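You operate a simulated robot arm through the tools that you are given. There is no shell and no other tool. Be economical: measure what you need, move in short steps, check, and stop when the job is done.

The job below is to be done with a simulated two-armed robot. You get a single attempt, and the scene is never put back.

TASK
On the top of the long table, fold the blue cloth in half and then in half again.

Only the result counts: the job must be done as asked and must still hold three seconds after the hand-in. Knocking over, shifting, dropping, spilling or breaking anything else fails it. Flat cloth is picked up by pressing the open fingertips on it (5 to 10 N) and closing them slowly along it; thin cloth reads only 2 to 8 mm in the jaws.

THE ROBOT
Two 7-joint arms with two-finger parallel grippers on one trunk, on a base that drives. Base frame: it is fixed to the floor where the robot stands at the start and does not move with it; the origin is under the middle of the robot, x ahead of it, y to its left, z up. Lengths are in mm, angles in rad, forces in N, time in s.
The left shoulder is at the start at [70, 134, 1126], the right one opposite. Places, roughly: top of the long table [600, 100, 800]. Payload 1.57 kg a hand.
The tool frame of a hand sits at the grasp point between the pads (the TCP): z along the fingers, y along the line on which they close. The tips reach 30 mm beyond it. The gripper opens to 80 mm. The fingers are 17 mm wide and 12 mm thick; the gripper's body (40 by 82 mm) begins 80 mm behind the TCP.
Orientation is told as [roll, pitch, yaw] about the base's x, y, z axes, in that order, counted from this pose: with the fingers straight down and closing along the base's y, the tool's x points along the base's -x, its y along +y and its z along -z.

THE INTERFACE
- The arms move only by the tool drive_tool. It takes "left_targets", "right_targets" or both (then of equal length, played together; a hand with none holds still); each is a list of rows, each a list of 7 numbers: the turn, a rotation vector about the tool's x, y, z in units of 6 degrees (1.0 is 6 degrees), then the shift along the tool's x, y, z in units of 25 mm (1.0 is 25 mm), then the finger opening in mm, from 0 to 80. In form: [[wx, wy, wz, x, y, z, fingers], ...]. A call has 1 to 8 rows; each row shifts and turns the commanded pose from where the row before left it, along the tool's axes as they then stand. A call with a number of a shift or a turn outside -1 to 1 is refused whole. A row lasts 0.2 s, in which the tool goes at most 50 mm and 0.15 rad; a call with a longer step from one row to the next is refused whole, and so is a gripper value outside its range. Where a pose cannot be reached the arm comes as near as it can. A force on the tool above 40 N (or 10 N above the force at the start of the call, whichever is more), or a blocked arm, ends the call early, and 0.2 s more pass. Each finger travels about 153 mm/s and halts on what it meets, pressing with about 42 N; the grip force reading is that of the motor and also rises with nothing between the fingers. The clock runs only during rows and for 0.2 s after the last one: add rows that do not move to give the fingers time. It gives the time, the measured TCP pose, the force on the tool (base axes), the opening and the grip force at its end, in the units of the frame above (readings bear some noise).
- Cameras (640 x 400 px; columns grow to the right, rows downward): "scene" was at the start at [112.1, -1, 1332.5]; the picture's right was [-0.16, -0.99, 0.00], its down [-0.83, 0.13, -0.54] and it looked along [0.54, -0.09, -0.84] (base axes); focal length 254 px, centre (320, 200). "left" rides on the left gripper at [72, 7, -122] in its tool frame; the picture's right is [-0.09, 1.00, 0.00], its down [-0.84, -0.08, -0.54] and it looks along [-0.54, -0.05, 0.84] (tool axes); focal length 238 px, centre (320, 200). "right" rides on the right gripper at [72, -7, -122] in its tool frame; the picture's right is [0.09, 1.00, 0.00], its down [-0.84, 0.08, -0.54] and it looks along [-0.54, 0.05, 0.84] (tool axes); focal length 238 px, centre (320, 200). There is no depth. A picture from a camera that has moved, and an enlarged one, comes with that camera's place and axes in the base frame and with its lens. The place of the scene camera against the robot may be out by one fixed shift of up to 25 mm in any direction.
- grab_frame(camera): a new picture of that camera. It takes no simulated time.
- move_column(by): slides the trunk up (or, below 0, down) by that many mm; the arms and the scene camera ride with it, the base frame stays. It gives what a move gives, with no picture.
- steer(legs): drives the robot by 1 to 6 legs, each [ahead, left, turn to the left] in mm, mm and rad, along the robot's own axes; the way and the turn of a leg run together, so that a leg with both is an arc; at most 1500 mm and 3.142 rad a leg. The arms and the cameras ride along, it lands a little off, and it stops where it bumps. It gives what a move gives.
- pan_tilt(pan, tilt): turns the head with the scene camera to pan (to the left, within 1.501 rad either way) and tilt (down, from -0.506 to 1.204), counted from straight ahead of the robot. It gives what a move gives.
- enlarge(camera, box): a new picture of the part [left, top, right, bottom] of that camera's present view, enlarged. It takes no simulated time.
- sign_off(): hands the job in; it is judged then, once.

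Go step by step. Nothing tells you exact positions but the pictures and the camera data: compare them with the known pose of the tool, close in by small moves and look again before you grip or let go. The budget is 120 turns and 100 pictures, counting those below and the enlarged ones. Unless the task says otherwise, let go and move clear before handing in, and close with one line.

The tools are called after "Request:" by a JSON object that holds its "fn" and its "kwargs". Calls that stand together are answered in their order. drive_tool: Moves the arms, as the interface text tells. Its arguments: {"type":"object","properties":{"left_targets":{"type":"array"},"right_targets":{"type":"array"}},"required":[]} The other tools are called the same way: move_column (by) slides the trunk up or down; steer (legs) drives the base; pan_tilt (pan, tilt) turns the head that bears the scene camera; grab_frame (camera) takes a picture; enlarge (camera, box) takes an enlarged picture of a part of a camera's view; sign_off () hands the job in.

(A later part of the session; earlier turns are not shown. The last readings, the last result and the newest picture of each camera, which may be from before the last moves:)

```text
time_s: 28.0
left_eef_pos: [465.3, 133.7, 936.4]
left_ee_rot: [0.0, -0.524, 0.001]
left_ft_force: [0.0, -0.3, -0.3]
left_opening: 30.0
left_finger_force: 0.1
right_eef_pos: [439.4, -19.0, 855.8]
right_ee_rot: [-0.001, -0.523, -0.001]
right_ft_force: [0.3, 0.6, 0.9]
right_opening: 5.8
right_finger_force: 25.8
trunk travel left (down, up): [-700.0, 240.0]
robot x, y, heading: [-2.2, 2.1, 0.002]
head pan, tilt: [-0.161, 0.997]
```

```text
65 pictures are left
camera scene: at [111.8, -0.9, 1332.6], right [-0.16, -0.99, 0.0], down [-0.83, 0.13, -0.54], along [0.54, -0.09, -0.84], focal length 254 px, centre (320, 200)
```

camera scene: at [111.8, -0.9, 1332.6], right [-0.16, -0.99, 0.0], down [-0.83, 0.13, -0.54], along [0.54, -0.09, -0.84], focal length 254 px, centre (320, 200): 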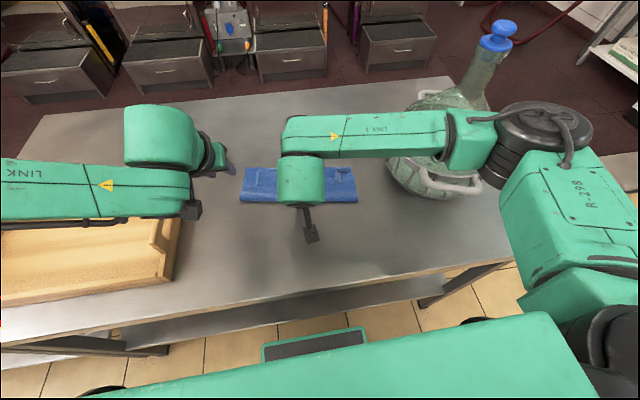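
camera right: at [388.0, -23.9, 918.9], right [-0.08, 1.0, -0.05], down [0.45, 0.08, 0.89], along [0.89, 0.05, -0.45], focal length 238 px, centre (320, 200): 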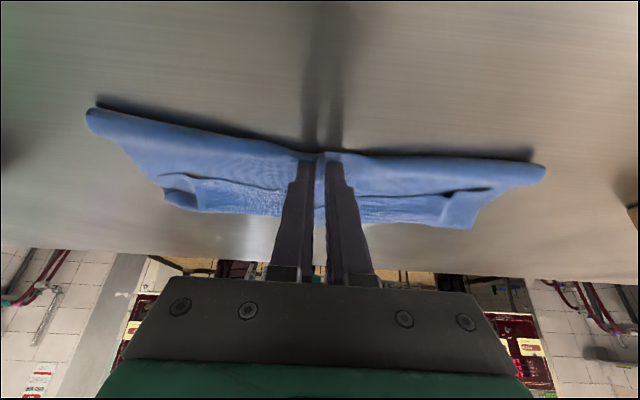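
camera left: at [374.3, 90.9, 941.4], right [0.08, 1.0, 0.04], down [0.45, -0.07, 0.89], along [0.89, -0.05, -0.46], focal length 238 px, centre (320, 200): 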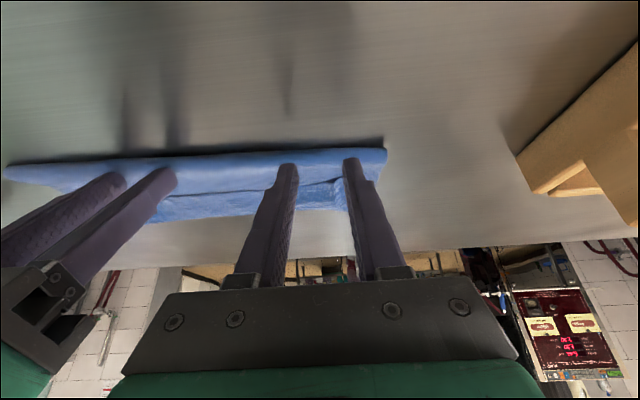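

The stack slid over cleanly. I'll set the rim down, release, raise the right hand and bring both hands vertical.

Request:
{"fn": "drive_tool", "kwargs": {"left_targets": [[0, 1, 0, 0, 0, -0.3, 30], [0, 1, 0, 0, 0, -0.3, 30], [0, 1, 0, 0, 0, -0.3, 30], [0, 1, 0, 0, 0, -0.3, 30], [0, 1, 0, 0, 0, -0.3, 30], [0, 0, 0, 0, 0, 0, 30], [0, 0, 0, 0, 0, 0, 30], [0, 0, 0, 0, 0, 0, 30]], "right_targets": [[0, 0, 0, 0.1, 0, 0.173, 0], [0, 0, 0, 0, 0, 0, 15], [0, 0, 0, 0, 0, 0, 30], [0, 0, 0, 0, 0, 0, 30], [0, 0, 0, -0.2, 0, -0.35, 30], [0, 0, 0, -0.5, 0, -0.866, 30], [0, 0, 0, -0.5, 0, -0.866, 30], [0, 0, 0, -0.5, 0, -0.866, 30]]}}

Request:
{"fn": "drive_tool", "kwargs": {"left_targets": [[0, 0, -1, 0, 0, 0, 30], [0, 0, -1, 0, 0, 0, 30], [0, 0, -1, 0, 0, 0, 30], [0, 0, -1, 0, 0, 0, 30], [0, 0, -1, 0, 0, 0, 30], [0, 0, -1, 0, 0, 0, 30], [0, 0, -1, 0, 0, 0, 30], [0, 0, -1, 0, 0, 0, 30]], "right_targets": [[0, 1, 0, 0, -0.5, -0.3, 30], [0, 1, 0, 0, -0.5, -0.3, 30], [0, 1, 0, 0, -0.5, -0.3, 30], [0, 1, 0, 0, -0.5, -0.3, 30], [0, 1, 0, 0, -0.5, -0.3, 30], [0, 0, 0, 0, -0.5, 0, 30], [0, 0, 0, 0, 0, 0, 30], [0, 0, 0, 0, 0, 0, 30]]}}

Request:
{"fn": "drive_tool", "kwargs": {"left_targets": [[0, 0, -1, 0, 0, 0, 30], [0, 0, -1, 0, 0, 0, 30], [0, 0, -1, 0, 0, 0, 30], [0, 0, -1, 0, 0, 0, 30], [0, 0, -1, 0, 0, 0, 30], [0, 0, -1, 0, 0, 0, 30], [0, 0, -1, 0, 0, 0, 30], [0, 0, 0, 0, 0, 0, 30]], "right_targets": [[0, 0, 1, 0, 0, 0, 30], [0, 0, 1, 0, 0, 0, 30], [0, 0, 1, 0, 0, 0, 30], [0, 0, 1, 0, 0, 0, 30], [0, 0, 1, 0, 0, 0, 30], [0, 0, 1, 0, 0, 0, 30], [0, 0, 1, 0, 0, 0, 30], [0, 0, 1, 0, 0, 0, 30]]}}

Request:
{"fn": "grab_frame", "kwargs": {"camera": "scene"}}

```text
time_s: 29.8
left_eef_pos: [454.6, 134.1, 971.4]
left_ee_rot: [0.0, 0.0, 0.001]
left_ft_force: [0.1, 0.5, -0.9]
left_opening: 29.9
left_finger_force: 0.0
right_eef_pos: [439.0, -19.9, 935.9]
right_ee_rot: [0.0, -0.524, 0.003]
right_ft_force: [-0.7, -0.4, 0.0]
right_opening: 30.1
right_finger_force: 0.0
trunk travel left (down, up): [-700.0, 240.0]
robot x, y, heading: [2.1, -2.5, 0.0]
head pan, tilt: [-0.161, 0.997]
```

```text
time_s: 31.6
left_eef_pos: [455.5, 133.1, 970.8]
left_ee_rot: [-0.001, -0.001, 0.841]
left_ft_force: [-1.0, -0.5, -0.5]
left_opening: 29.9
left_finger_force: 0.1
right_eef_pos: [428.9, -95.9, 970.5]
right_ee_rot: [0.0, 0.0, -0.001]
right_ft_force: [1.0, -0.1, 0.4]
right_opening: 30.2
right_finger_force: 0.0
trunk travel left (down, up): [-700.0, 240.0]
robot x, y, heading: [0.3, 0.2, -0.001]
head pan, tilt: [-0.161, 0.997]
```

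```text
time_s: 33.4
left_eef_pos: [456.7, 134.2, 970.2]
left_ee_rot: [0.001, -0.001, 1.574]
left_ft_force: [0.5, -0.1, -0.2]
left_opening: 29.9
left_finger_force: 0.1
right_eef_pos: [427.7, -93.1, 970.5]
right_ee_rot: [0.0, -0.001, -0.841]
right_ft_force: [0.2, 0.0, 0.6]
right_opening: 30.2
right_finger_force: 0.1
trunk travel left (down, up): [-700.0, 240.0]
robot x, y, heading: [-1.3, 2.3, -0.002]
head pan, tilt: [-0.161, 0.997]
```

```text
64 pictures are left
camera scene: at [112.1, -1.1, 1332.5], right [-0.16, -0.99, 0.0], down [-0.83, 0.13, -0.54], along [0.54, -0.09, -0.84], focal length 254 px, centre (320, 200)
```

scene: 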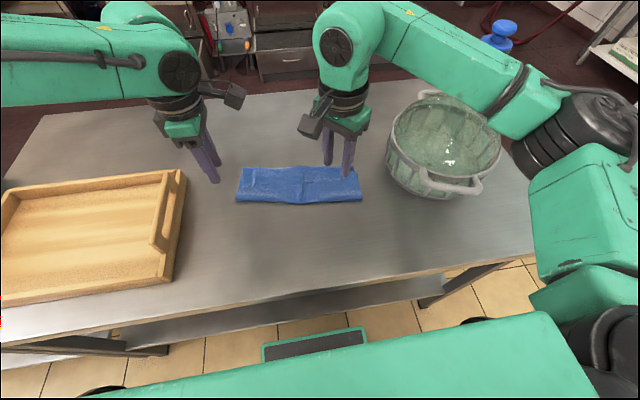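

The right hand is halfway through its turn. I'll finish that and test how far the left can reach in this orientation, staying above the cloth.

Request:
{"fn": "drive_tool", "kwargs": {"left_targets": [[0, 0, 0, 0.08, -0.331, 0.571, 30], [0, 0, 0, 0.08, -0.331, 0.571, 30], [0, 0, 0, 0.08, -0.331, 0.571, 30], [0, 0, 0, 0.08, -0.331, 0.571, 30], [0, 0, 0, 0.08, -0.331, 0.571, 30], [0, 0, 0, 0.08, -0.331, 0.571, 30], [0, 0, 0, 0.08, -0.331, 0.571, 30]], "right_targets": [[0, 0, 1, 0, 0, 0, 30], [0, 0, 1, 0, 0, 0, 30], [0, 0, 1, 0, 0, 0, 30], [0, 0, 1, 0, 0, 0, 30], [0, 0, 1, 0, 0, 0, 30], [0, 0, 1, 0, 0, 0, 30], [0, 0, 1, 0, 0, 0, 30]]}}

Request:
{"fn": "grab_frame", "kwargs": {"camera": "left"}}

Request:
{"fn": "grab_frame", "kwargs": {"camera": "right"}}

Request:
{"fn": "enlarge", "kwargs": {"camera": "scene", "box": [215, 135, 375, 235]}}

```text
time_s: 35.0
left_eef_pos: [491.8, 138.0, 880.9]
left_ee_rot: [-0.004, 0.003, 1.572]
left_ft_force: [0.5, 0.6, -0.1]
left_opening: 29.8
left_finger_force: 0.0
left hand out of reach, approached as far as the arm can: row 5, 6, 7
right_eef_pos: [428.2, -94.0, 970.5]
right_ee_rot: [-0.001, 0.002, -1.571]
right_ft_force: [0.7, -0.1, -0.1]
right_opening: 30.0
right_finger_force: 0.1
trunk travel left (down, up): [-700.0, 240.0]
robot x, y, heading: [-2.2, 0.5, 0.003]
head pan, tilt: [-0.161, 0.997]
```

```text
63 pictures are left
camera left: at [486.2, 67.6, 1001.8], right [-1.0, 0.09, 0.0], down [0.08, 0.84, 0.54], along [0.05, 0.54, -0.84], focal length 238 px, centre (320, 200)
```

left: 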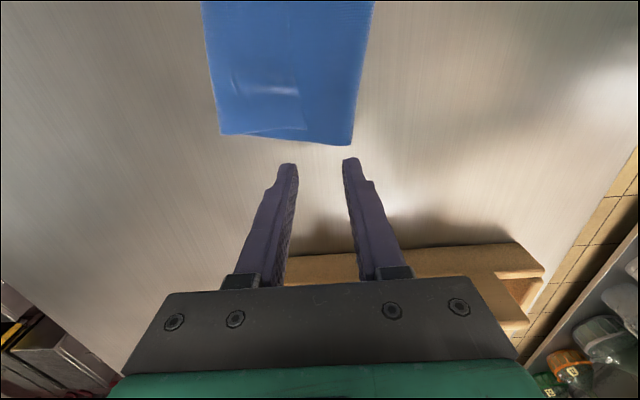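

```text
62 pictures are left
camera right: at [421.7, -20.7, 1090.9], right [1.0, 0.09, 0.0], down [0.08, -0.84, 0.54], along [0.05, -0.54, -0.84], focal length 238 px, centre (320, 200)
```

right: 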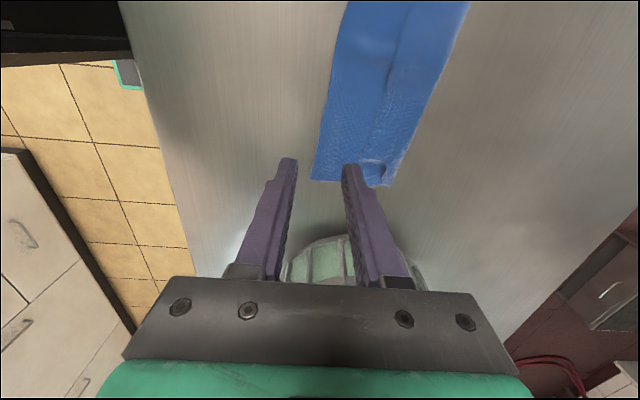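

```text
4.00 times, centred on (295, 185) of scene
camera zoom: at [112.5, -0.9, 1332.5], right [-0.16, -0.99, 0.0], down [-0.83, 0.13, -0.54], along [0.54, -0.09, -0.84], focal length 1015 px, centre (420, 260)
```

zoom: 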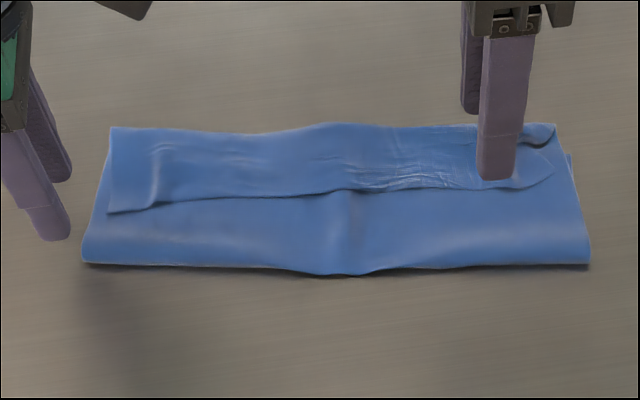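

The left arm tops out near x≈495. A small drive forward would help, so I'll look down at the gap between the base and the table first.

Request:
{"fn": "pan_tilt", "kwargs": {"pan": 0.0, "tilt": 1.2}}

Request:
{"fn": "grab_frame", "kwargs": {"camera": "scene"}}

```text
time_s: 35.7
left_eef_pos: [492.1, 138.2, 879.6]
left_ee_rot: [-0.002, 0.001, 1.571]
left_ft_force: [-0.6, -0.6, 0.3]
left_opening: 30.1
left_finger_force: 0.0
right_eef_pos: [428.2, -94.2, 970.6]
right_ee_rot: [0.001, 0.0, -1.57]
right_ft_force: [0.0, -1.6, -1.0]
right_opening: 29.9
right_finger_force: 0.1
trunk travel left (down, up): [-700.0, 240.0]
robot x, y, heading: [-4.5, 2.5, -0.002]
head pan, tilt: [0.0, 1.201]
```

```text
60 pictures are left
camera scene: at [99.1, 10.1, 1319.7], right [0.0, -1.0, 0.0], down [-0.93, 0.0, -0.36], along [0.36, 0.0, -0.93], focal length 254 px, centre (320, 200)
```

scene: 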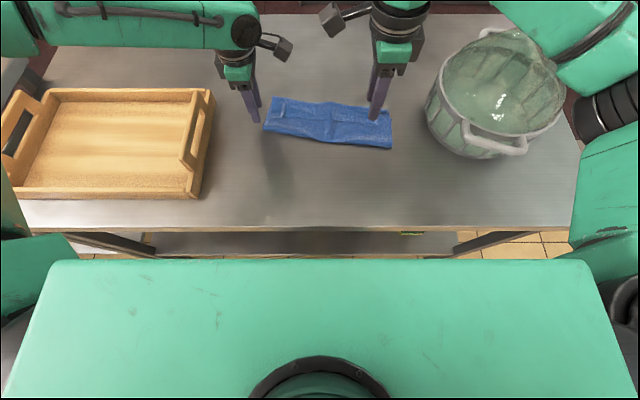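

The chest hides the base, so I won't drive. The stack is askew: its left end spans x 473–567 and its right end 424–525. I'll use the left hand to pinch the left end of the near rim and drag it closer.

Request:
{"fn": "drive_tool", "kwargs": {"left_targets": [[0, 0, 0, 0.3, 0.2, 0, 30], [0, 0, 0, 0.3, 0.2, 0.2, 30], [0, 0, 0, 0.2, 0, 0.3, 30], [0, 0, 0, 0, 0, 0.3, 30], [0, 0, 0, 0, 0, 0.16, 30]]}}

Request:
{"fn": "grab_frame", "kwargs": {"camera": "left"}}

```text
time_s: 36.9
left_eef_pos: [473.1, 127.8, 861.2]
left_ee_rot: [-0.002, 0.001, 1.573]
left_ft_force: [-0.1, 0.1, -0.3]
left_opening: 29.9
left_finger_force: 0.0
left hand out of reach, approached as far as the arm can: row 2, 3, 4
right_eef_pos: [427.6, -94.3, 970.8]
right_ee_rot: [-0.001, -0.001, -1.57]
right_ft_force: [0.2, 0.4, 1.2]
right_opening: 30.2
right_finger_force: 0.1
trunk travel left (down, up): [-700.0, 240.0]
robot x, y, heading: [-2.2, 0.1, -0.001]
head pan, tilt: [0.0, 1.201]
```

```text
59 pictures are left
camera left: at [466.0, 57.5, 983.2], right [-1.0, 0.09, 0.0], down [0.08, 0.84, 0.54], along [0.05, 0.54, -0.84], focal length 238 px, centre (320, 200)
```

left: 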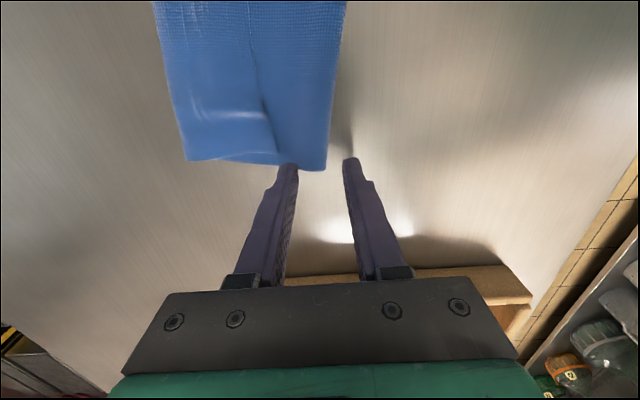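

Reach shrinks as the hand goes lower, so lowering the shoulders will help. I'll raise the left hand, slide the trunk down 60 mm and check clearance of the arms around the bowl and tray.

Request:
{"fn": "drive_tool", "kwargs": {"left_targets": [[0, 0, 0, 0, 0, -0.8, 30], [0, 0, 0, 0, 0, -0.8, 30], [0, 0, 0, 0, 0, -0.8, 30]], "right_targets": [[0, 0, 0, 0, 0.2, -0.2, 30], [0, 0, 0, 0, 0.2, -0.2, 30], [0, 0, 0, 0, 0.2, 0, 30]]}}

Request:
{"fn": "move_column", "kwargs": {"by": -60}}

Request:
{"fn": "pan_tilt", "kwargs": {"pan": -0.3, "tilt": 0.8}}

Request:
{"fn": "grab_frame", "kwargs": {"camera": "scene"}}

```text
time_s: 37.7
left_eef_pos: [473.9, 126.8, 920.1]
left_ee_rot: [-0.001, 0.0, 1.573]
left_ft_force: [0.1, 0.7, 0.5]
left_opening: 30.0
left_finger_force: 0.0
right_eef_pos: [444.1, -94.6, 979.0]
right_ee_rot: [0.001, 0.0, -1.571]
right_ft_force: [0.9, 0.0, 0.4]
right_opening: 30.1
right_finger_force: 0.0
trunk travel left (down, up): [-700.0, 240.0]
robot x, y, heading: [-2.9, -2.4, -0.002]
head pan, tilt: [0.0, 1.201]
```

```text
time_s: 38.7
left_eef_pos: [472.9, 127.8, 860.3]
left_ee_rot: [0.0, -0.001, 1.572]
left_ft_force: [0.4, -0.4, 0.2]
left_opening: 30.0
left_finger_force: 0.1
right_eef_pos: [442.7, -93.8, 920.3]
right_ee_rot: [0.001, 0.001, -1.57]
right_ft_force: [0.4, -0.2, 0.2]
right_opening: 29.9
right_finger_force: 0.0
trunk travel left (down, up): [-640.0, 300.0]
robot x, y, heading: [-1.4, -0.6, 0.001]
head pan, tilt: [0.0, 1.201]
```

```text
time_s: 39.6
left_eef_pos: [473.1, 127.1, 859.9]
left_ee_rot: [0.001, -0.002, 1.57]
left_ft_force: [0.1, -0.8, 0.2]
left_opening: 29.8
left_finger_force: 0.0
right_eef_pos: [442.9, -94.0, 920.3]
right_ee_rot: [-0.001, 0.0, -1.57]
right_ft_force: [0.8, -0.2, 0.5]
right_opening: 30.1
right_finger_force: 0.0
trunk travel left (down, up): [-640.0, 300.0]
robot x, y, heading: [-2.2, 0.8, 0.002]
head pan, tilt: [-0.3, 0.799]
```

```text
58 pictures are left
camera scene: at [120.2, -13.6, 1287.4], right [-0.3, -0.96, 0.0], down [-0.69, 0.21, -0.7], along [0.67, -0.21, -0.72], focal length 254 px, centre (320, 200)
```

scene: 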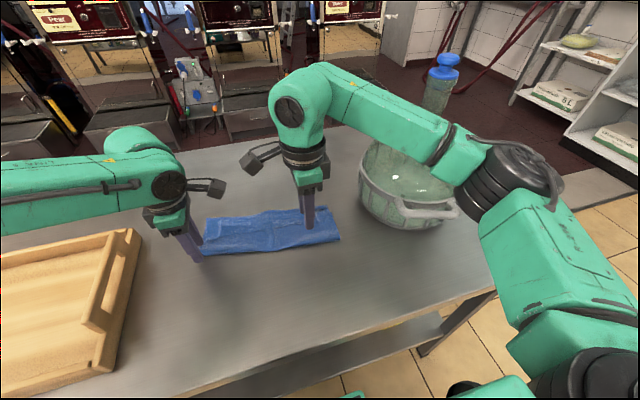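

Arms clear the bowl and the bottle stands well forward of the right elbow. The left now has spare reach, so I'll move onto the rim's left end and press.

Request:
{"fn": "drive_tool", "kwargs": {"left_targets": [[0, 0, 0, 0.4, -0.36, 0, 30], [0, 0, 0, 0, 0, 0.12, 30], [0, 0, 0, 0, 0, 0.12, 30], [0, 0, 0, 0, 0, 0.06, 30]]}}

Request:
{"fn": "grab_frame", "kwargs": {"camera": "left"}}

```text
time_s: 40.6
left_eef_pos: [482.2, 117.6, 852.0]
left_ee_rot: [-0.001, 0.0, 1.573]
left_ft_force: [-0.6, 0.3, 0.6]
left_opening: 29.7
left_finger_force: 0.0
right_eef_pos: [442.9, -94.3, 920.3]
right_ee_rot: [0.0, 0.001, -1.571]
right_ft_force: [0.4, 0.4, 0.9]
right_opening: 30.0
right_finger_force: 0.0
trunk travel left (down, up): [-640.0, 300.0]
robot x, y, heading: [3.9, 3.9, -0.002]
head pan, tilt: [-0.3, 0.799]
```

```text
57 pictures are left
camera left: at [477.0, 46.2, 973.6], right [-1.0, 0.09, 0.0], down [0.08, 0.84, 0.54], along [0.05, 0.54, -0.84], focal length 238 px, centre (320, 200)
```

left: 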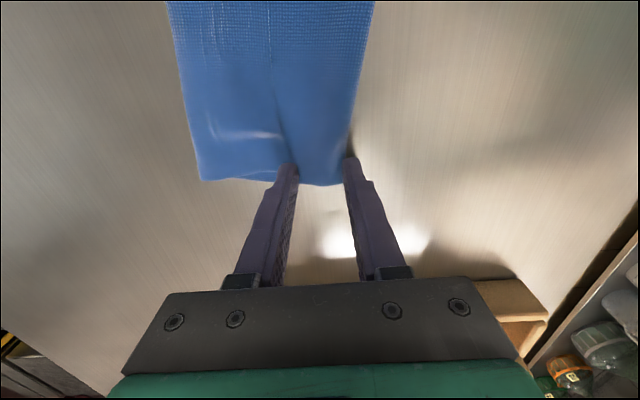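

Good position. I'll press, pinch the rim and drag the left end back.

Request:
{"fn": "drive_tool", "kwargs": {"left_targets": [[0, 0, 0, 0.4, 0.12, 0, 30], [0, 0, 0, 0, 0, 0.06, 30], [0, 0, 0, 0, 0, 0.03, 25], [0, 0, 0, 0, 0, 0, 20], [0, 0, 0, 0, 0, 0, 15], [0, 0, 0, 0, 0, 0, 10], [0, 0, 0, 0, 0, 0, 5], [0, 0, 0, 0, 0, 0, 0]]}}

Request:
{"fn": "drive_tool", "kwargs": {"left_targets": [[0, 0, 0, 0, 0, -0.24, 0], [0, 0, 0, 0, 0.35, 0, 0], [0, 0, 0, 0, 0.35, 0, 0], [0, 0, 0, 0, 0.35, 0, 0], [0, 0, 0, 0, 0.35, 0, 0], [0, 0, 0, 0, 0.35, 0, 0], [0, 0, 0, 0, 0.35, 0, 0], [0, 0, 0, 0, 0.35, 0, 0]]}}

Request:
{"fn": "grab_frame", "kwargs": {"camera": "scene"}}

Request:
{"fn": "grab_frame", "kwargs": {"camera": "left"}}

```text
time_s: 42.4
left_eef_pos: [478.1, 109.4, 853.2]
left_ee_rot: [-0.002, 0.003, 1.573]
left_ft_force: [0.0, 1.3, 1.5]
left_opening: 2.4
left_finger_force: 24.1
right_eef_pos: [442.6, -94.0, 920.2]
right_ee_rot: [0.0, 0.0, -1.57]
right_ft_force: [0.8, -0.3, 0.1]
right_opening: 29.7
right_finger_force: 0.0
trunk travel left (down, up): [-640.0, 300.0]
robot x, y, heading: [1.0, -2.9, -0.0]
head pan, tilt: [-0.3, 0.799]
```

```text
time_s: 44.2
left_eef_pos: [418.0, 106.9, 856.0]
left_ee_rot: [0.001, -0.001, 1.574]
left_ft_force: [-0.2, -0.1, 0.3]
left_opening: 2.3
left_finger_force: 24.0
right_eef_pos: [441.6, -93.4, 919.9]
right_ee_rot: [0.0, 0.0, -1.572]
right_ft_force: [0.9, 0.5, 0.4]
right_opening: 29.8
right_finger_force: 0.0
trunk travel left (down, up): [-640.0, 300.0]
robot x, y, heading: [-1.6, -1.4, 0.002]
head pan, tilt: [-0.3, 0.799]
```

```text
56 pictures are left
camera scene: at [119.8, -13.7, 1287.5], right [-0.3, -0.96, 0.0], down [-0.68, 0.21, -0.7], along [0.67, -0.21, -0.72], focal length 254 px, centre (320, 200)
```

scene: 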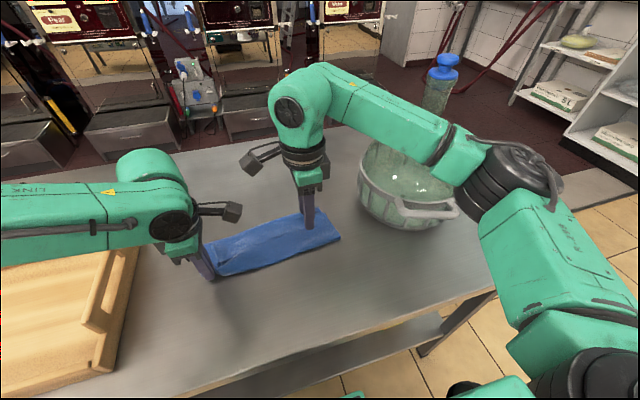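

```text
55 pictures are left
camera left: at [411.6, 35.3, 977.5], right [-1.0, 0.09, 0.0], down [0.07, 0.84, 0.54], along [0.05, 0.54, -0.84], focal length 238 px, centre (320, 200)
```

left: 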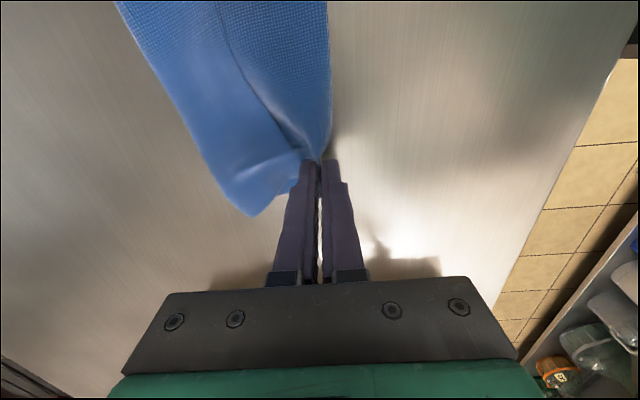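

The drag worked well. I'll release, lift and survey the stack.

Request:
{"fn": "drive_tool", "kwargs": {"left_targets": [[0, 0, 0, 0, 0, 0.15, 0], [0, 0, 0, 0, 0, 0, 15], [0, 0, 0, 0, 0, 0, 30], [0, 0, 0, 0, 0, 0, 30], [0, 0, 0, 0, 0, -0.4, 30], [0, 0, 0, 0, 0, -1, 30], [0, 0, 0, 0, 0, -1, 30], [0, 0, 0, -1, 0.5, -1, 30]], "right_targets": [[0, 0, 0, 0, 0, -0.3, 30], [0, 0, 0, 0, 0, -0.3, 30], [0, 0, 0, 0, 0, -0.3, 30], [0, 0, 0, 0, 0, -0.3, 30], [0, 0, 0, 0, 0, 0, 30], [0, 0, 0, 0, 0, 0, 30], [0, 0, 0, -0.3, 0, 0, 30], [0, 0, 0, -0.3, 0, 0, 30]]}}

Request:
{"fn": "pan_tilt", "kwargs": {"pan": 0.0, "tilt": 1.0}}

Request:
{"fn": "enlarge", "kwargs": {"camera": "scene", "box": [220, 100, 440, 237]}}

Request:
{"fn": "grab_frame", "kwargs": {"camera": "left"}}

Request:
{"fn": "grab_frame", "kwargs": {"camera": "right"}}

```text
time_s: 46.0
left_eef_pos: [404.8, 131.9, 939.1]
left_ee_rot: [-0.002, 0.002, 1.571]
left_ft_force: [-0.1, 0.6, -0.4]
left_opening: 30.1
left_finger_force: 0.1
right_eef_pos: [442.1, -108.0, 952.2]
right_ee_rot: [0.001, -0.002, -1.57]
right_ft_force: [-0.6, 0.3, 0.8]
right_opening: 30.0
right_finger_force: 0.1
trunk travel left (down, up): [-640.0, 300.0]
robot x, y, heading: [-1.5, -1.9, -0.002]
head pan, tilt: [-0.3, 0.799]
```

```text
time_s: 46.8
left_eef_pos: [407.1, 131.5, 938.0]
left_ee_rot: [0.0, -0.001, 1.573]
left_ft_force: [0.0, 0.0, 0.0]
left_opening: 30.0
left_finger_force: 0.0
right_eef_pos: [442.5, -109.2, 950.4]
right_ee_rot: [0.001, 0.0, -1.571]
right_ft_force: [0.8, 0.1, -0.2]
right_opening: 29.9
right_finger_force: 0.1
trunk travel left (down, up): [-640.0, 300.0]
robot x, y, heading: [-2.1, -1.1, -0.003]
head pan, tilt: [0.0, 1.0]
```

```text
2.91 times, centred on (330, 168) of scene
camera zoom: at [113.1, 9.9, 1272.3], right [0.0, -1.0, 0.0], down [-0.84, 0.0, -0.54], along [0.54, 0.0, -0.84], focal length 738 px, centre (291, 292)
```

zoom: 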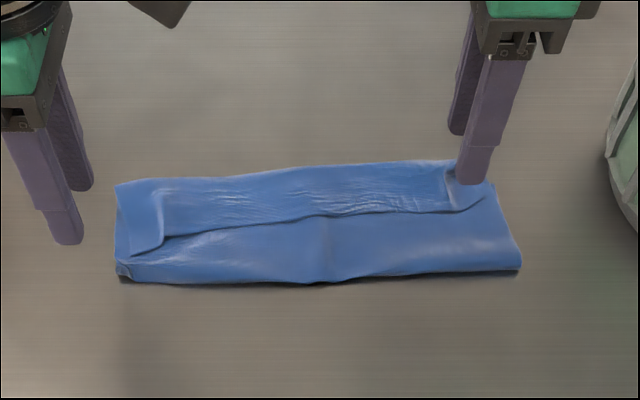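

```text
53 pictures are left
camera left: at [401.1, 60.0, 1059.1], right [-1.0, 0.09, 0.0], down [0.08, 0.84, 0.54], along [0.05, 0.54, -0.84], focal length 238 px, centre (320, 200)
```

left: 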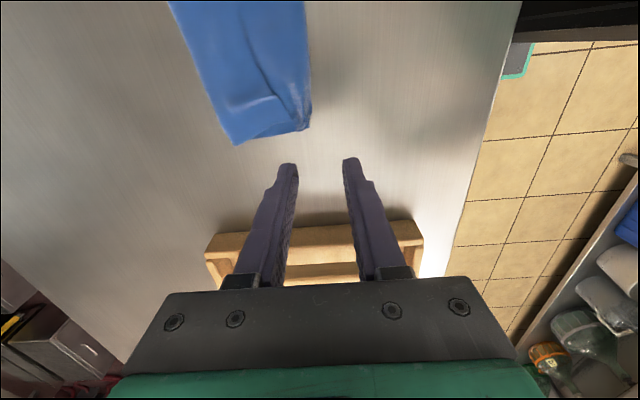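

```text
52 pictures are left
camera right: at [436.2, -35.8, 1071.0], right [1.0, 0.09, 0.0], down [0.08, -0.84, 0.54], along [0.05, -0.54, -0.84], focal length 238 px, centre (320, 200)
```

right: 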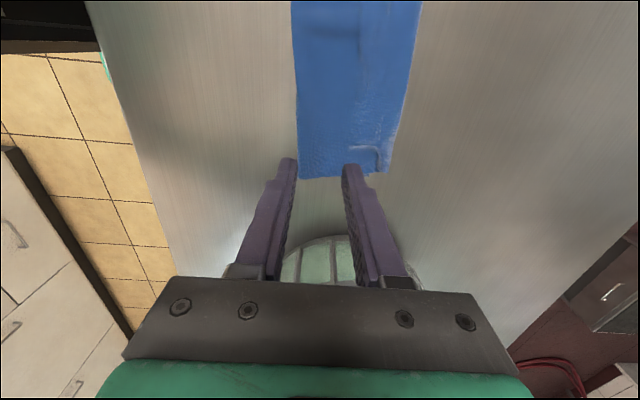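

The stack now lies straight at x≈410–500, y≈-165…130, and the flap's free edge is at x≈443 (left) to 471 (right). I'll bring both hands over the flap with both fingers on it, closing along x.

Request:
{"fn": "drive_tool", "kwargs": {"left_targets": [[0, 0, 0, 0.315, -0.6, 0.3, 22], [0, 0, 0, 0.315, -0.6, 0.8, 22], [0, 0, 0, 0.315, -0.6, 0.9, 22], [0, 0, 0, 0.315, -0.6, 0.9, 22]], "right_targets": [[0, 0, 0, 0.09, 0.515, 0.7, 22], [0, 0, 0, 0.09, 0.515, 0.9, 22], [0, 0, 0, 0.09, 0.515, 0.9, 22], [0, 0, 0, 0.09, 0.515, 0.9, 22]]}}

Request:
{"fn": "grab_frame", "kwargs": {"camera": "left"}}

Request:
{"fn": "grab_frame", "kwargs": {"camera": "right"}}

```text
time_s: 47.8
left_eef_pos: [467.1, 99.8, 863.9]
left_ee_rot: [0.002, -0.001, 1.574]
left_ft_force: [-0.3, 0.1, 0.6]
left_opening: 21.8
left_finger_force: 0.0
right_eef_pos: [497.8, -101.6, 864.1]
right_ee_rot: [0.0, 0.0, -1.572]
right_ft_force: [0.3, -0.8, -1.2]
right_opening: 22.0
right_finger_force: 0.0
trunk travel left (down, up): [-640.0, 300.0]
robot x, y, heading: [2.4, -2.1, 0.003]
head pan, tilt: [0.0, 1.0]
```

```text
51 pictures are left
camera left: at [461.2, 29.1, 984.9], right [-1.0, 0.09, 0.0], down [0.08, 0.84, 0.54], along [0.05, 0.54, -0.84], focal length 238 px, centre (320, 200)
```

left: 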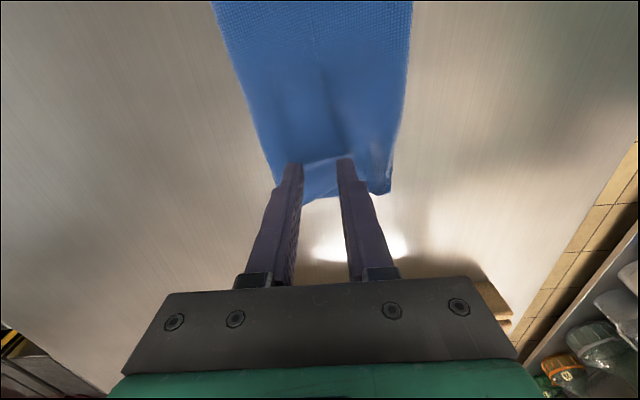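

```text
50 pictures are left
camera right: at [490.9, -27.8, 984.1], right [1.0, 0.09, 0.0], down [0.08, -0.84, 0.54], along [0.05, -0.54, -0.84], focal length 238 px, centre (320, 200)
```

right: 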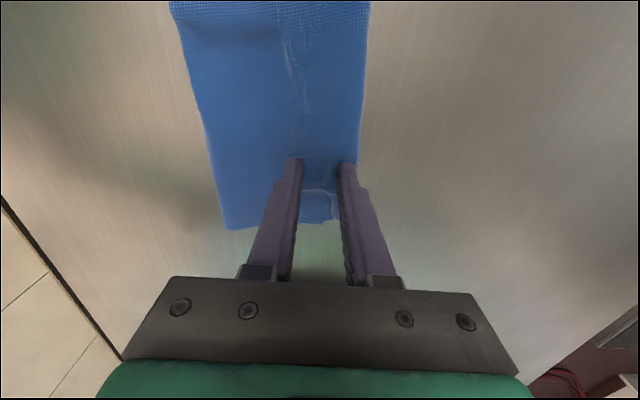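

Slight adjustments: narrower openings, both hands a few mm farther so both fingers sit on the flap; then a close look.

Request:
{"fn": "drive_tool", "kwargs": {"left_targets": [[0, 0, 0, 0, -0.28, 0.1, 16], [0, 0, 0, 0, 0, 0.1, 16]], "right_targets": [[0, 0, 0, 0, 0.12, 0.1, 16], [0, 0, 0, 0, 0, 0.1, 16]]}}

Request:
{"fn": "enlarge", "kwargs": {"camera": "left", "box": [220, 80, 420, 205]}}

Request:
{"fn": "enlarge", "kwargs": {"camera": "right", "box": [200, 120, 400, 245]}}

```text
time_s: 48.4
left_eef_pos: [473.2, 101.4, 860.8]
left_ee_rot: [-0.003, -0.002, 1.571]
left_ft_force: [0.4, -0.4, 1.2]
left_opening: 16.2
left_finger_force: 0.0
right_eef_pos: [497.5, -100.4, 859.2]
right_ee_rot: [-0.001, -0.001, -1.573]
right_ft_force: [-0.6, -0.2, -0.7]
right_opening: 15.9
right_finger_force: 0.0
trunk travel left (down, up): [-640.0, 300.0]
robot x, y, heading: [2.7, -1.8, 0.003]
head pan, tilt: [0.0, 1.0]
```

```text
3.20 times, centred on (320, 142) of left
camera zoom: at [466.9, 30.1, 980.8], right [-1.0, 0.09, 0.0], down [0.08, 0.84, 0.54], along [0.05, 0.54, -0.84], focal length 763 px, centre (320, 384)
```

zoom: 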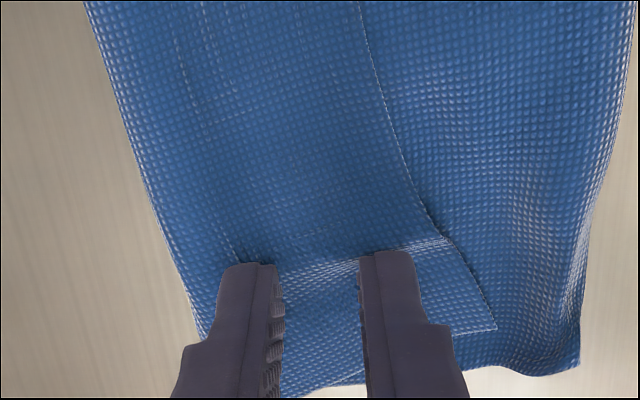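

```text
3.20 times, centred on (300, 182) of right
camera zoom: at [491.3, -27.3, 980.5], right [1.0, 0.09, 0.0], down [0.08, -0.84, 0.54], along [0.05, -0.54, -0.84], focal length 763 px, centre (384, 256)
```

zoom: 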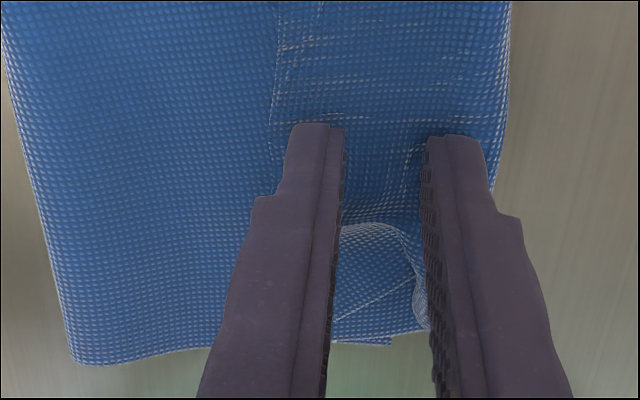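

Now the flap edge is clear and both finger pairs are on it. I'll shift the right a little inward and press lightly.

Request:
{"fn": "drive_tool", "kwargs": {"left_targets": [[0, 0, 0, 0, 0.2, 0, 16], [0, 0, 0, 0, 0, 0.06, 16], [0, 0, 0, 0, 0, 0.06, 16], [0, 0, 0, 0, 0, 0.05, 16]], "right_targets": [[0, 0, 0, 0.6, 0, 0, 16], [0, 0, 0, 0, 0, 0.06, 16], [0, 0, 0, 0, 0, 0.05, 16], [0, 0, 0, 0, 0, 0.05, 16]]}}

```text
time_s: 49.4
left_eef_pos: [467.3, 100.5, 855.8]
left_ee_rot: [0.002, -0.001, 1.573]
left_ft_force: [-0.1, -0.2, 0.9]
left_opening: 15.9
left_finger_force: 0.0
right_eef_pos: [498.5, -85.9, 855.7]
right_ee_rot: [-0.001, 0.0, -1.572]
right_ft_force: [0.2, -0.8, -0.7]
right_opening: 16.0
right_finger_force: 0.0
trunk travel left (down, up): [-640.0, 300.0]
robot x, y, heading: [-0.7, 0.3, -0.002]
head pan, tilt: [0.0, 1.0]
```

Request:
{"fn": "drive_tool", "kwargs": {"left_targets": [[0, 0, 0, 0, 0, 0.05, 16], [0, 0, 0, 0, 0, 0.05, 16]], "right_targets": [[0, 0, 0, 0, 0, 0.05, 16], [0, 0, 0, 0, 0, 0.05, 16]]}}

```text
time_s: 50.0
left_eef_pos: [467.9, 101.2, 853.1]
left_ee_rot: [0.0, -0.001, 1.573]
left_ft_force: [-0.3, 0.2, 0.3]
left_opening: 16.0
left_finger_force: 0.0
right_eef_pos: [498.0, -87.0, 853.2]
right_ee_rot: [-0.001, -0.001, -1.571]
right_ft_force: [0.4, -0.2, 0.2]
right_opening: 16.1
right_finger_force: 0.0
trunk travel left (down, up): [-640.0, 300.0]
robot x, y, heading: [-2.4, -0.7, 0.006]
head pan, tilt: [0.0, 1.0]
```

Request:
{"fn": "drive_tool", "kwargs": {"left_targets": [[0, 0, 0, 0, 0, 0.04, 16], [0, 0, 0, 0, 0, 0.04, 16]], "right_targets": [[0, 0, 0, 0, 0, 0.04, 16], [0, 0, 0, 0, 0, 0.04, 16]]}}

```text
time_s: 50.6
left_eef_pos: [467.1, 101.3, 852.3]
left_ee_rot: [-0.003, -0.002, 1.573]
left_ft_force: [-0.8, -0.5, 2.5]
left_opening: 16.0
left_finger_force: 0.0
right_eef_pos: [496.9, -85.5, 851.1]
right_ee_rot: [-0.001, -0.001, -1.571]
right_ft_force: [0.9, 0.3, 2.8]
right_opening: 15.9
right_finger_force: 0.0
trunk travel left (down, up): [-640.0, 300.0]
robot x, y, heading: [-2.1, 3.1, -0.001]
head pan, tilt: [0.0, 1.0]
```

Light contact (about 2.5 N). I'll close slowly with a hair more pressure and then lift a little.

Request:
{"fn": "drive_tool", "kwargs": {"left_targets": [[0, 0, 0, 0, 0, 0.02, 14], [0, 0, 0, 0, 0, 0, 11], [0, 0, 0, 0, 0, 0, 8], [0, 0, 0, 0, 0, 0, 5], [0, 0, 0, 0, 0, 0, 2], [0, 0, 0, 0, 0, 0, 0], [0, 0, 0, 0, 0, -0.4, 0], [0, 0, 0, 0, 0, -0.4, 0]], "right_targets": [[0, 0, 0, 0, 0, 0.02, 14], [0, 0, 0, 0, 0, 0, 11], [0, 0, 0, 0, 0, 0, 8], [0, 0, 0, 0, 0, 0, 5], [0, 0, 0, 0, 0, 0, 2], [0, 0, 0, 0, 0, 0, 0], [0, 0, 0, 0, 0, -0.4, 0], [0, 0, 0, 0, 0, -0.4, 0]]}}

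Request:
{"fn": "grab_frame", "kwargs": {"camera": "left"}}

Request:
{"fn": "grab_frame", "kwargs": {"camera": "right"}}

Request:
{"fn": "enlarge", "kwargs": {"camera": "scene", "box": [220, 100, 440, 237]}}

```text
time_s: 52.4
left_eef_pos: [467.1, 100.7, 870.4]
left_ee_rot: [0.001, 0.0, 1.572]
left_ft_force: [0.0, -0.4, -0.7]
left_opening: 0.0
left_finger_force: 21.2
right_eef_pos: [498.9, -85.5, 871.3]
right_ee_rot: [0.0, 0.0, -1.57]
right_ft_force: [-0.1, -0.1, 0.1]
right_opening: 1.2
right_finger_force: 23.4
trunk travel left (down, up): [-640.0, 300.0]
robot x, y, heading: [-0.2, -2.2, 0.004]
head pan, tilt: [0.0, 1.0]
```

```text
47 pictures are left
camera left: at [460.9, 29.2, 991.7], right [-1.0, 0.09, 0.0], down [0.08, 0.84, 0.54], along [0.05, 0.54, -0.84], focal length 238 px, centre (320, 200)
```

left: 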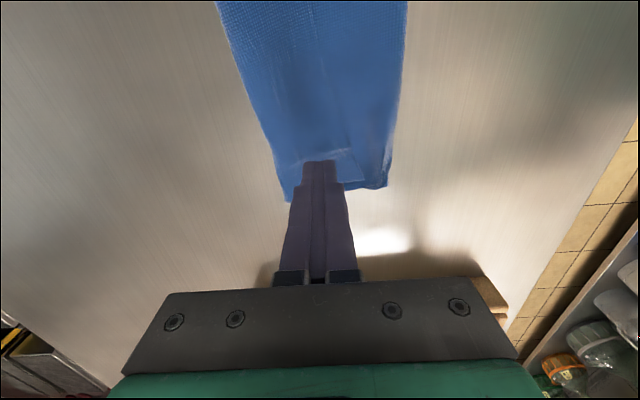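

```text
46 pictures are left
camera right: at [490.8, -12.4, 992.4], right [1.0, 0.09, 0.0], down [0.08, -0.84, 0.54], along [0.05, -0.54, -0.84], focal length 238 px, centre (320, 200)
```

right: 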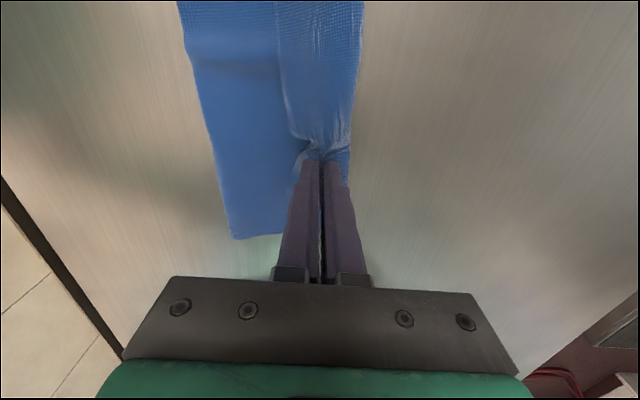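

```text
2.91 times, centred on (330, 168) of scene
camera zoom: at [111.9, 10.2, 1272.3], right [0.0, -1.0, 0.0], down [-0.84, 0.0, -0.54], along [0.54, 0.0, -0.84], focal length 738 px, centre (291, 292)
```

zoom: 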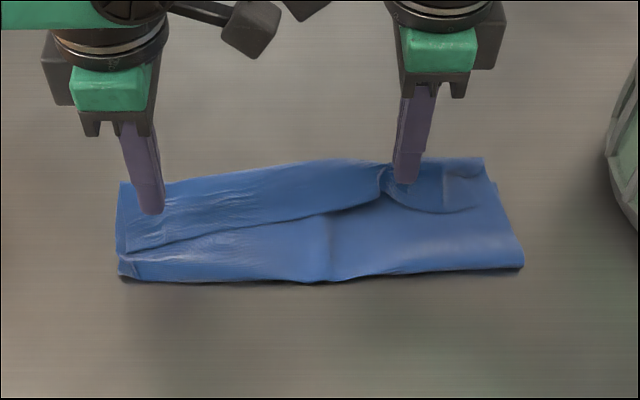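

Right caught the flap only, which is what I want; the left slipped. I'll retry the left with more pressure while the right holds.

Request:
{"fn": "drive_tool", "kwargs": {"left_targets": [[0, 0, 0, 0, 0, 0, 20], [0, 0, 0, 0, 0, 0.35, 20], [0, 0, 0, 0, 0, 0.35, 20], [0, 0, 0, 0, 0, 0.06, 20], [0, 0, 0, 0, 0, 0.04, 20]]}}

```text
time_s: 53.6
left_eef_pos: [467.7, 101.4, 852.0]
left_ee_rot: [-0.003, 0.0, 1.573]
left_ft_force: [0.6, 0.5, 6.9]
left_opening: 19.9
left_finger_force: 0.1
right_eef_pos: [497.5, -85.6, 872.9]
right_ee_rot: [0.0, 0.0, -1.572]
right_ft_force: [0.0, 0.3, 0.1]
right_opening: 1.5
right_finger_force: 23.4
trunk travel left (down, up): [-640.0, 300.0]
robot x, y, heading: [-0.7, 0.9, -0.005]
head pan, tilt: [0.0, 1.0]
```

Request:
{"fn": "drive_tool", "kwargs": {"left_targets": [[0, 0, 0, 0, 0, 0.02, 17], [0, 0, 0, 0, 0, 0, 14], [0, 0, 0, 0, 0, 0, 11], [0, 0, 0, 0, 0, 0, 8], [0, 0, 0, 0, 0, 0, 5], [0, 0, 0, 0, 0, 0, 2], [0, 0, 0, 0, 0, 0, 0], [0, 0, 0, 0, 0, 0, 0]]}}

Request:
{"fn": "drive_tool", "kwargs": {"left_targets": [[0, 0, 0, 0, 0, -0.4, 0], [0, 0, 0, 0, 0, -0.4, 0]]}}

Request:
{"fn": "grab_frame", "kwargs": {"camera": "left"}}

```text
time_s: 55.4
left_eef_pos: [466.3, 99.8, 852.5]
left_ee_rot: [-0.005, 0.0, 1.573]
left_ft_force: [-1.2, -0.8, 16.9]
left_opening: 1.2
left_finger_force: 23.5
right_eef_pos: [495.6, -85.6, 873.0]
right_ee_rot: [0.002, -0.001, -1.571]
right_ft_force: [-0.2, 0.2, -1.0]
right_opening: 1.3
right_finger_force: 24.1
trunk travel left (down, up): [-640.0, 300.0]
robot x, y, heading: [0.1, 1.1, -0.001]
head pan, tilt: [0.0, 1.0]
```

```text
time_s: 56.0
left_eef_pos: [467.3, 101.0, 869.7]
left_ee_rot: [0.001, 0.0, 1.57]
left_ft_force: [0.5, -0.6, -0.1]
left_opening: 1.5
left_finger_force: 23.3
right_eef_pos: [497.9, -86.4, 873.0]
right_ee_rot: [-0.001, 0.001, -1.57]
right_ft_force: [-0.7, 0.5, -0.1]
right_opening: 1.6
right_finger_force: 23.1
trunk travel left (down, up): [-640.0, 300.0]
robot x, y, heading: [0.0, -1.9, -0.0]
head pan, tilt: [0.0, 1.0]
```

```text
44 pictures are left
camera left: at [460.5, 29.6, 990.4], right [-1.0, 0.09, 0.0], down [0.08, 0.84, 0.54], along [0.05, 0.54, -0.84], focal length 238 px, centre (320, 200)
```

left: 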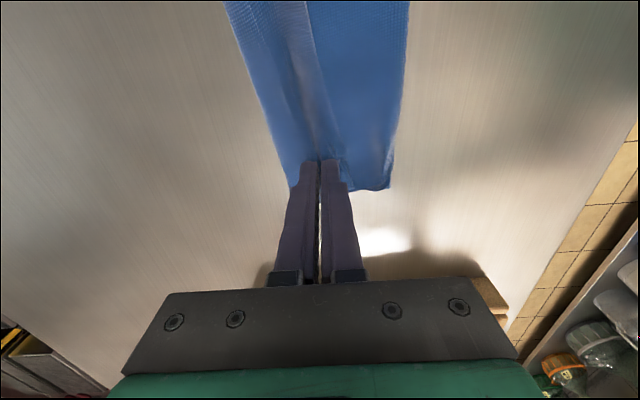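

Both hands now hold the flap. I'll lift it and swing it back toward the robot to unfold the cloth.

Request:
{"fn": "drive_tool", "kwargs": {"left_targets": [[0, 0, 0, 0, 0.48, -1, 0], [0, 0, 0, 0, 0.6, -1, 0], [0, 0, 0, 0, 0.8, -0.8, 0], [0, 0, 0, 0, 0.8, -0.2, 0], [0, 0, 0, 0, 0.8, 0.2, 0], [0, 0, 0, 0, 0.8, 0.4, 0], [0, 0, 0, 0, 0.8, 0.6, 0], [0, 0, 0, 0, 0.8, 0.6, 0]], "right_targets": [[0, 0, 0, 0, -0.64, -1, 0], [0, 0, 0, 0, -0.76, -1, 0], [0, 0, 0, 0, -0.96, -0.8, 0], [0, 0, 0, 0, -0.96, -0.2, 0], [0, 0, 0, 0, -0.96, 0.2, 0], [0, 0, 0, 0, -0.96, 0.4, 0], [0, 0, 0, 0, -0.96, 0.6, 0], [0, 0, 0, 0, -0.88, 0.6, 0]]}}

Request:
{"fn": "grab_frame", "kwargs": {"camera": "scene"}}

```text
time_s: 56.9
left_eef_pos: [408.2, 98.8, 940.8]
left_ee_rot: [0.001, -0.004, 1.556]
left_ft_force: [-1.5, -0.7, -0.5]
left_opening: 1.8
left_finger_force: 22.9
right_eef_pos: [430.6, -87.6, 943.2]
right_ee_rot: [0.004, 0.0, -1.592]
right_ft_force: [1.8, 2.0, -0.5]
right_opening: 1.6
right_finger_force: 23.2
trunk travel left (down, up): [-640.0, 300.0]
robot x, y, heading: [3.0, -1.1, 0.002]
head pan, tilt: [0.0, 1.0]
stopped in row 4 (left hand): the force on the tool passed its limit (the readings are from after the stop); the commanded pose is now the measured one
```

```text
43 pictures are left
camera scene: at [111.2, 10.0, 1272.4], right [0.0, -1.0, 0.0], down [-0.84, 0.0, -0.54], along [0.54, 0.0, -0.84], focal length 254 px, centre (320, 200)
```

scene: 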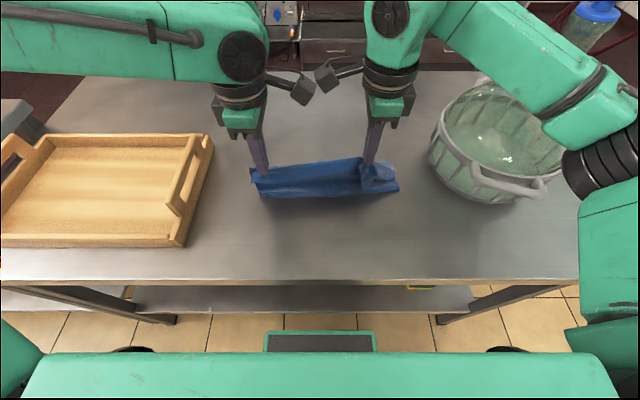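

The two wrist cameras nearly touch between the hands, which tripped the force limit. I'll turn both hands 18° the same way to pull the cameras apart, then continue backward.

Request:
{"fn": "drive_tool", "kwargs": {"left_targets": [[0, 0, 1, 0, 0, 0, 0], [0, 0, 1, 0, 0, 0, 0], [0, 0, 1, 0, 0, 0, 0], [0, 0, 0, 0.222, 0.685, -0.08, 0], [0, 0, 0, 0.222, 0.685, 0.2, 0], [0, 0, 0, 0.222, 0.685, 0.4, 0], [0, 0, 0, 0.222, 0.685, 0.6, 0], [0, 0, 0, 0.222, 0.685, 0.6, 0]], "right_targets": [[0, 0, 1, 0, 0, 0, 0], [0, 0, 1, 0, 0, 0, 0], [0, 0, 1, 0, 0, 0, 0], [0, 0, 0, -0.272, -0.837, -0.08, 0], [0, 0, 0, -0.272, -0.837, 0.2, 0], [0, 0, 0, -0.272, -0.837, 0.4, 0], [0, 0, 0, -0.272, -0.837, 0.6, 0], [0, 0, 0, -0.272, -0.837, 0.6, 0]]}}

Request:
{"fn": "grab_frame", "kwargs": {"camera": "scene"}}

```text
time_s: 58.7
left_eef_pos: [319.7, 101.2, 899.8]
left_ee_rot: [0.003, -0.001, 1.241]
left_ft_force: [0.1, -1.1, -0.4]
left_opening: 1.4
left_finger_force: 23.1
right_eef_pos: [321.1, -83.4, 899.2]
right_ee_rot: [0.005, 0.002, -1.902]
right_ft_force: [0.9, -0.4, 0.3]
right_opening: 1.6
right_finger_force: 23.1
trunk travel left (down, up): [-640.0, 300.0]
robot x, y, heading: [-2.1, -1.6, -0.0]
head pan, tilt: [0.0, 1.0]
```

```text
42 pictures are left
camera scene: at [111.9, 10.1, 1272.4], right [0.0, -1.0, 0.0], down [-0.84, 0.0, -0.54], along [0.54, 0.0, -0.84], focal length 254 px, centre (320, 200)
```

scene: 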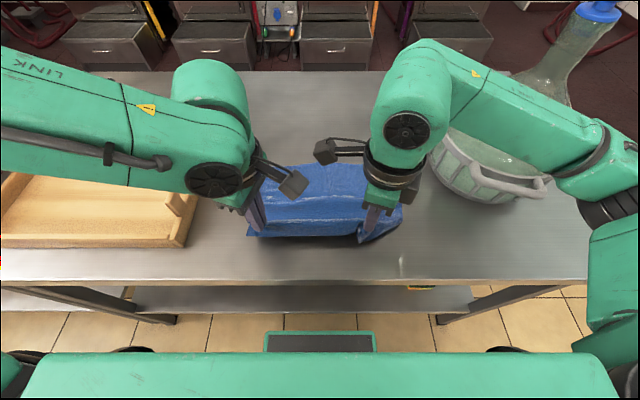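

The cloth is unrolling nicely. I'll continue back and down until it's nearly flat.

Request:
{"fn": "drive_tool", "kwargs": {"left_targets": [[0, 0, 0, 0.139, 0.428, 0.3, 0], [0, 0, 0, 0.139, 0.428, 0.38, 0], [0, 0, 0, 0.139, 0.428, 0.38, 0], [0, 0, 0, 0.139, 0.428, 0.3, 0], [0, 0, 0, 0, 0, 0.1, 0]], "right_targets": [[0, 0, 0, -0.142, -0.437, 0.3, 0], [0, 0, 0, -0.142, -0.437, 0.38, 0], [0, 0, 0, -0.142, -0.437, 0.38, 0], [0, 0, 0, -0.142, -0.437, 0.3, 0], [0, 0, 0, 0, 0, 0.1, 0]]}}

Request:
{"fn": "grab_frame", "kwargs": {"camera": "scene"}}

```text
time_s: 59.9
left_eef_pos: [315.4, 102.2, 893.6]
left_ee_rot: [0.004, -0.002, 1.243]
left_ft_force: [-0.5, -0.1, -0.3]
left_opening: 1.5
left_finger_force: 23.4
left hand out of reach, approached as far as the arm can: row 1, 2, 3, 4
right_eef_pos: [275.4, -83.1, 861.6]
right_ee_rot: [0.003, 0.0, -1.901]
right_ft_force: [-0.9, 2.2, -0.2]
right_opening: 1.9
right_finger_force: 23.5
trunk travel left (down, up): [-640.0, 300.0]
robot x, y, heading: [-1.3, 1.4, 0.002]
head pan, tilt: [0.0, 1.0]
```

```text
41 pictures are left
camera scene: at [113.1, 10.2, 1272.3], right [0.0, -1.0, 0.0], down [-0.84, 0.0, -0.54], along [0.54, 0.0, -0.84], focal length 254 px, centre (320, 200)
```

scene: 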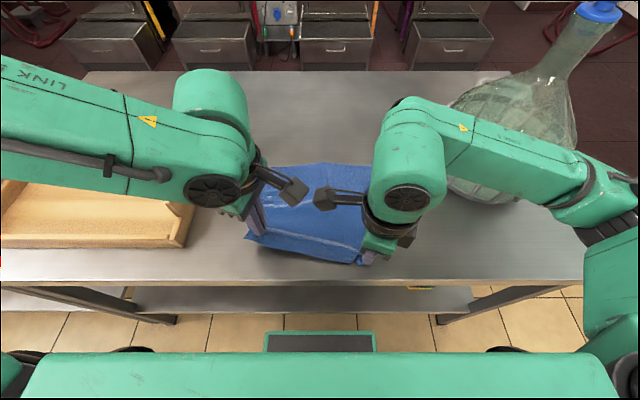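

The left can't come closer than x≈315, but enough is unfolded (far edge still at x≈500). I'll bring the right level with the left and fold forward in an arc.

Request:
{"fn": "drive_tool", "kwargs": {"left_targets": [[0, 0, 0, 0, 0, 0, 0], [0, 0, 0, 0, 0, 0, 0], [0, 0, 0, -0.185, -0.571, -0.84, 0], [0, 0, 0, -0.222, -0.685, -0.68, 0], [0, 0, 0, -0.247, -0.761, -0.48, 0], [0, 0, 0, -0.272, -0.837, -0.24, 0], [0, 0, 0, -0.272, -0.837, 0.08, 0], [0, 0, 0, -0.272, -0.837, 0.32, 0]], "right_targets": [[0, 0, 0, 0.247, 0.761, -0.64, 0], [0, 0, 0, 0.247, 0.761, -0.64, 0], [0, 0, 0, 0.185, 0.571, -0.84, 0], [0, 0, 0, 0.222, 0.685, -0.68, 0], [0, 0, 0, 0.247, 0.761, -0.48, 0], [0, 0, 0, 0.272, 0.837, -0.24, 0], [0, 0, 0, 0.272, 0.837, 0.08, 0], [0, 0, 0, 0.272, 0.837, 0.32, 0]]}}

Request:
{"fn": "grab_frame", "kwargs": {"camera": "scene"}}

Request:
{"fn": "grab_frame", "kwargs": {"camera": "left"}}

```text
time_s: 61.7
left_eef_pos: [438.3, 101.7, 936.7]
left_ee_rot: [0.005, -0.001, 1.243]
left_ft_force: [0.0, -0.4, 0.1]
left_opening: 1.3
left_finger_force: 23.3
right_eef_pos: [436.2, -85.8, 940.1]
right_ee_rot: [0.001, 0.001, -1.901]
right_ft_force: [-0.4, 0.4, -0.3]
right_opening: 1.6
right_finger_force: 23.5
trunk travel left (down, up): [-640.0, 300.0]
robot x, y, heading: [0.1, 2.6, 0.001]
head pan, tilt: [0.0, 1.0]
```

```text
40 pictures are left
camera scene: at [115.0, 10.5, 1272.1], right [0.0, -1.0, 0.0], down [-0.84, 0.0, -0.54], along [0.54, 0.0, -0.84], focal length 254 px, centre (320, 200)
```

scene: 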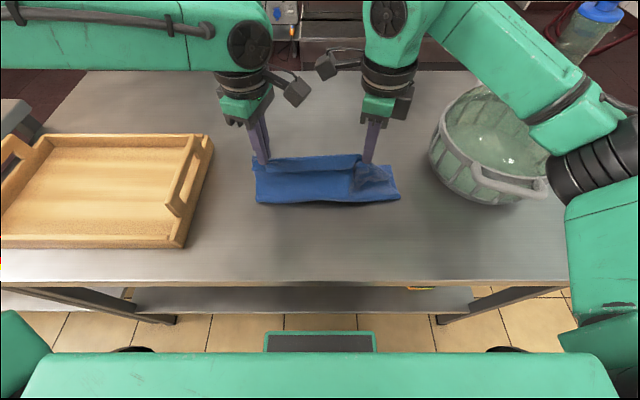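

```text
39 pictures are left
camera left: at [409.6, 35.7, 1057.1], right [-0.91, 0.41, 0.01], down [0.35, 0.77, 0.54], along [0.22, 0.5, -0.84], focal length 238 px, centre (320, 200)
```

left: 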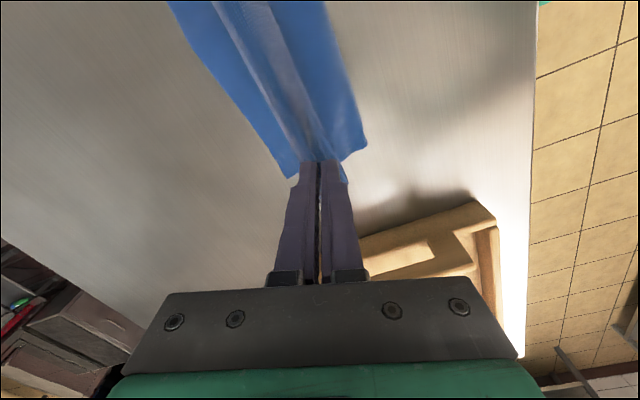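

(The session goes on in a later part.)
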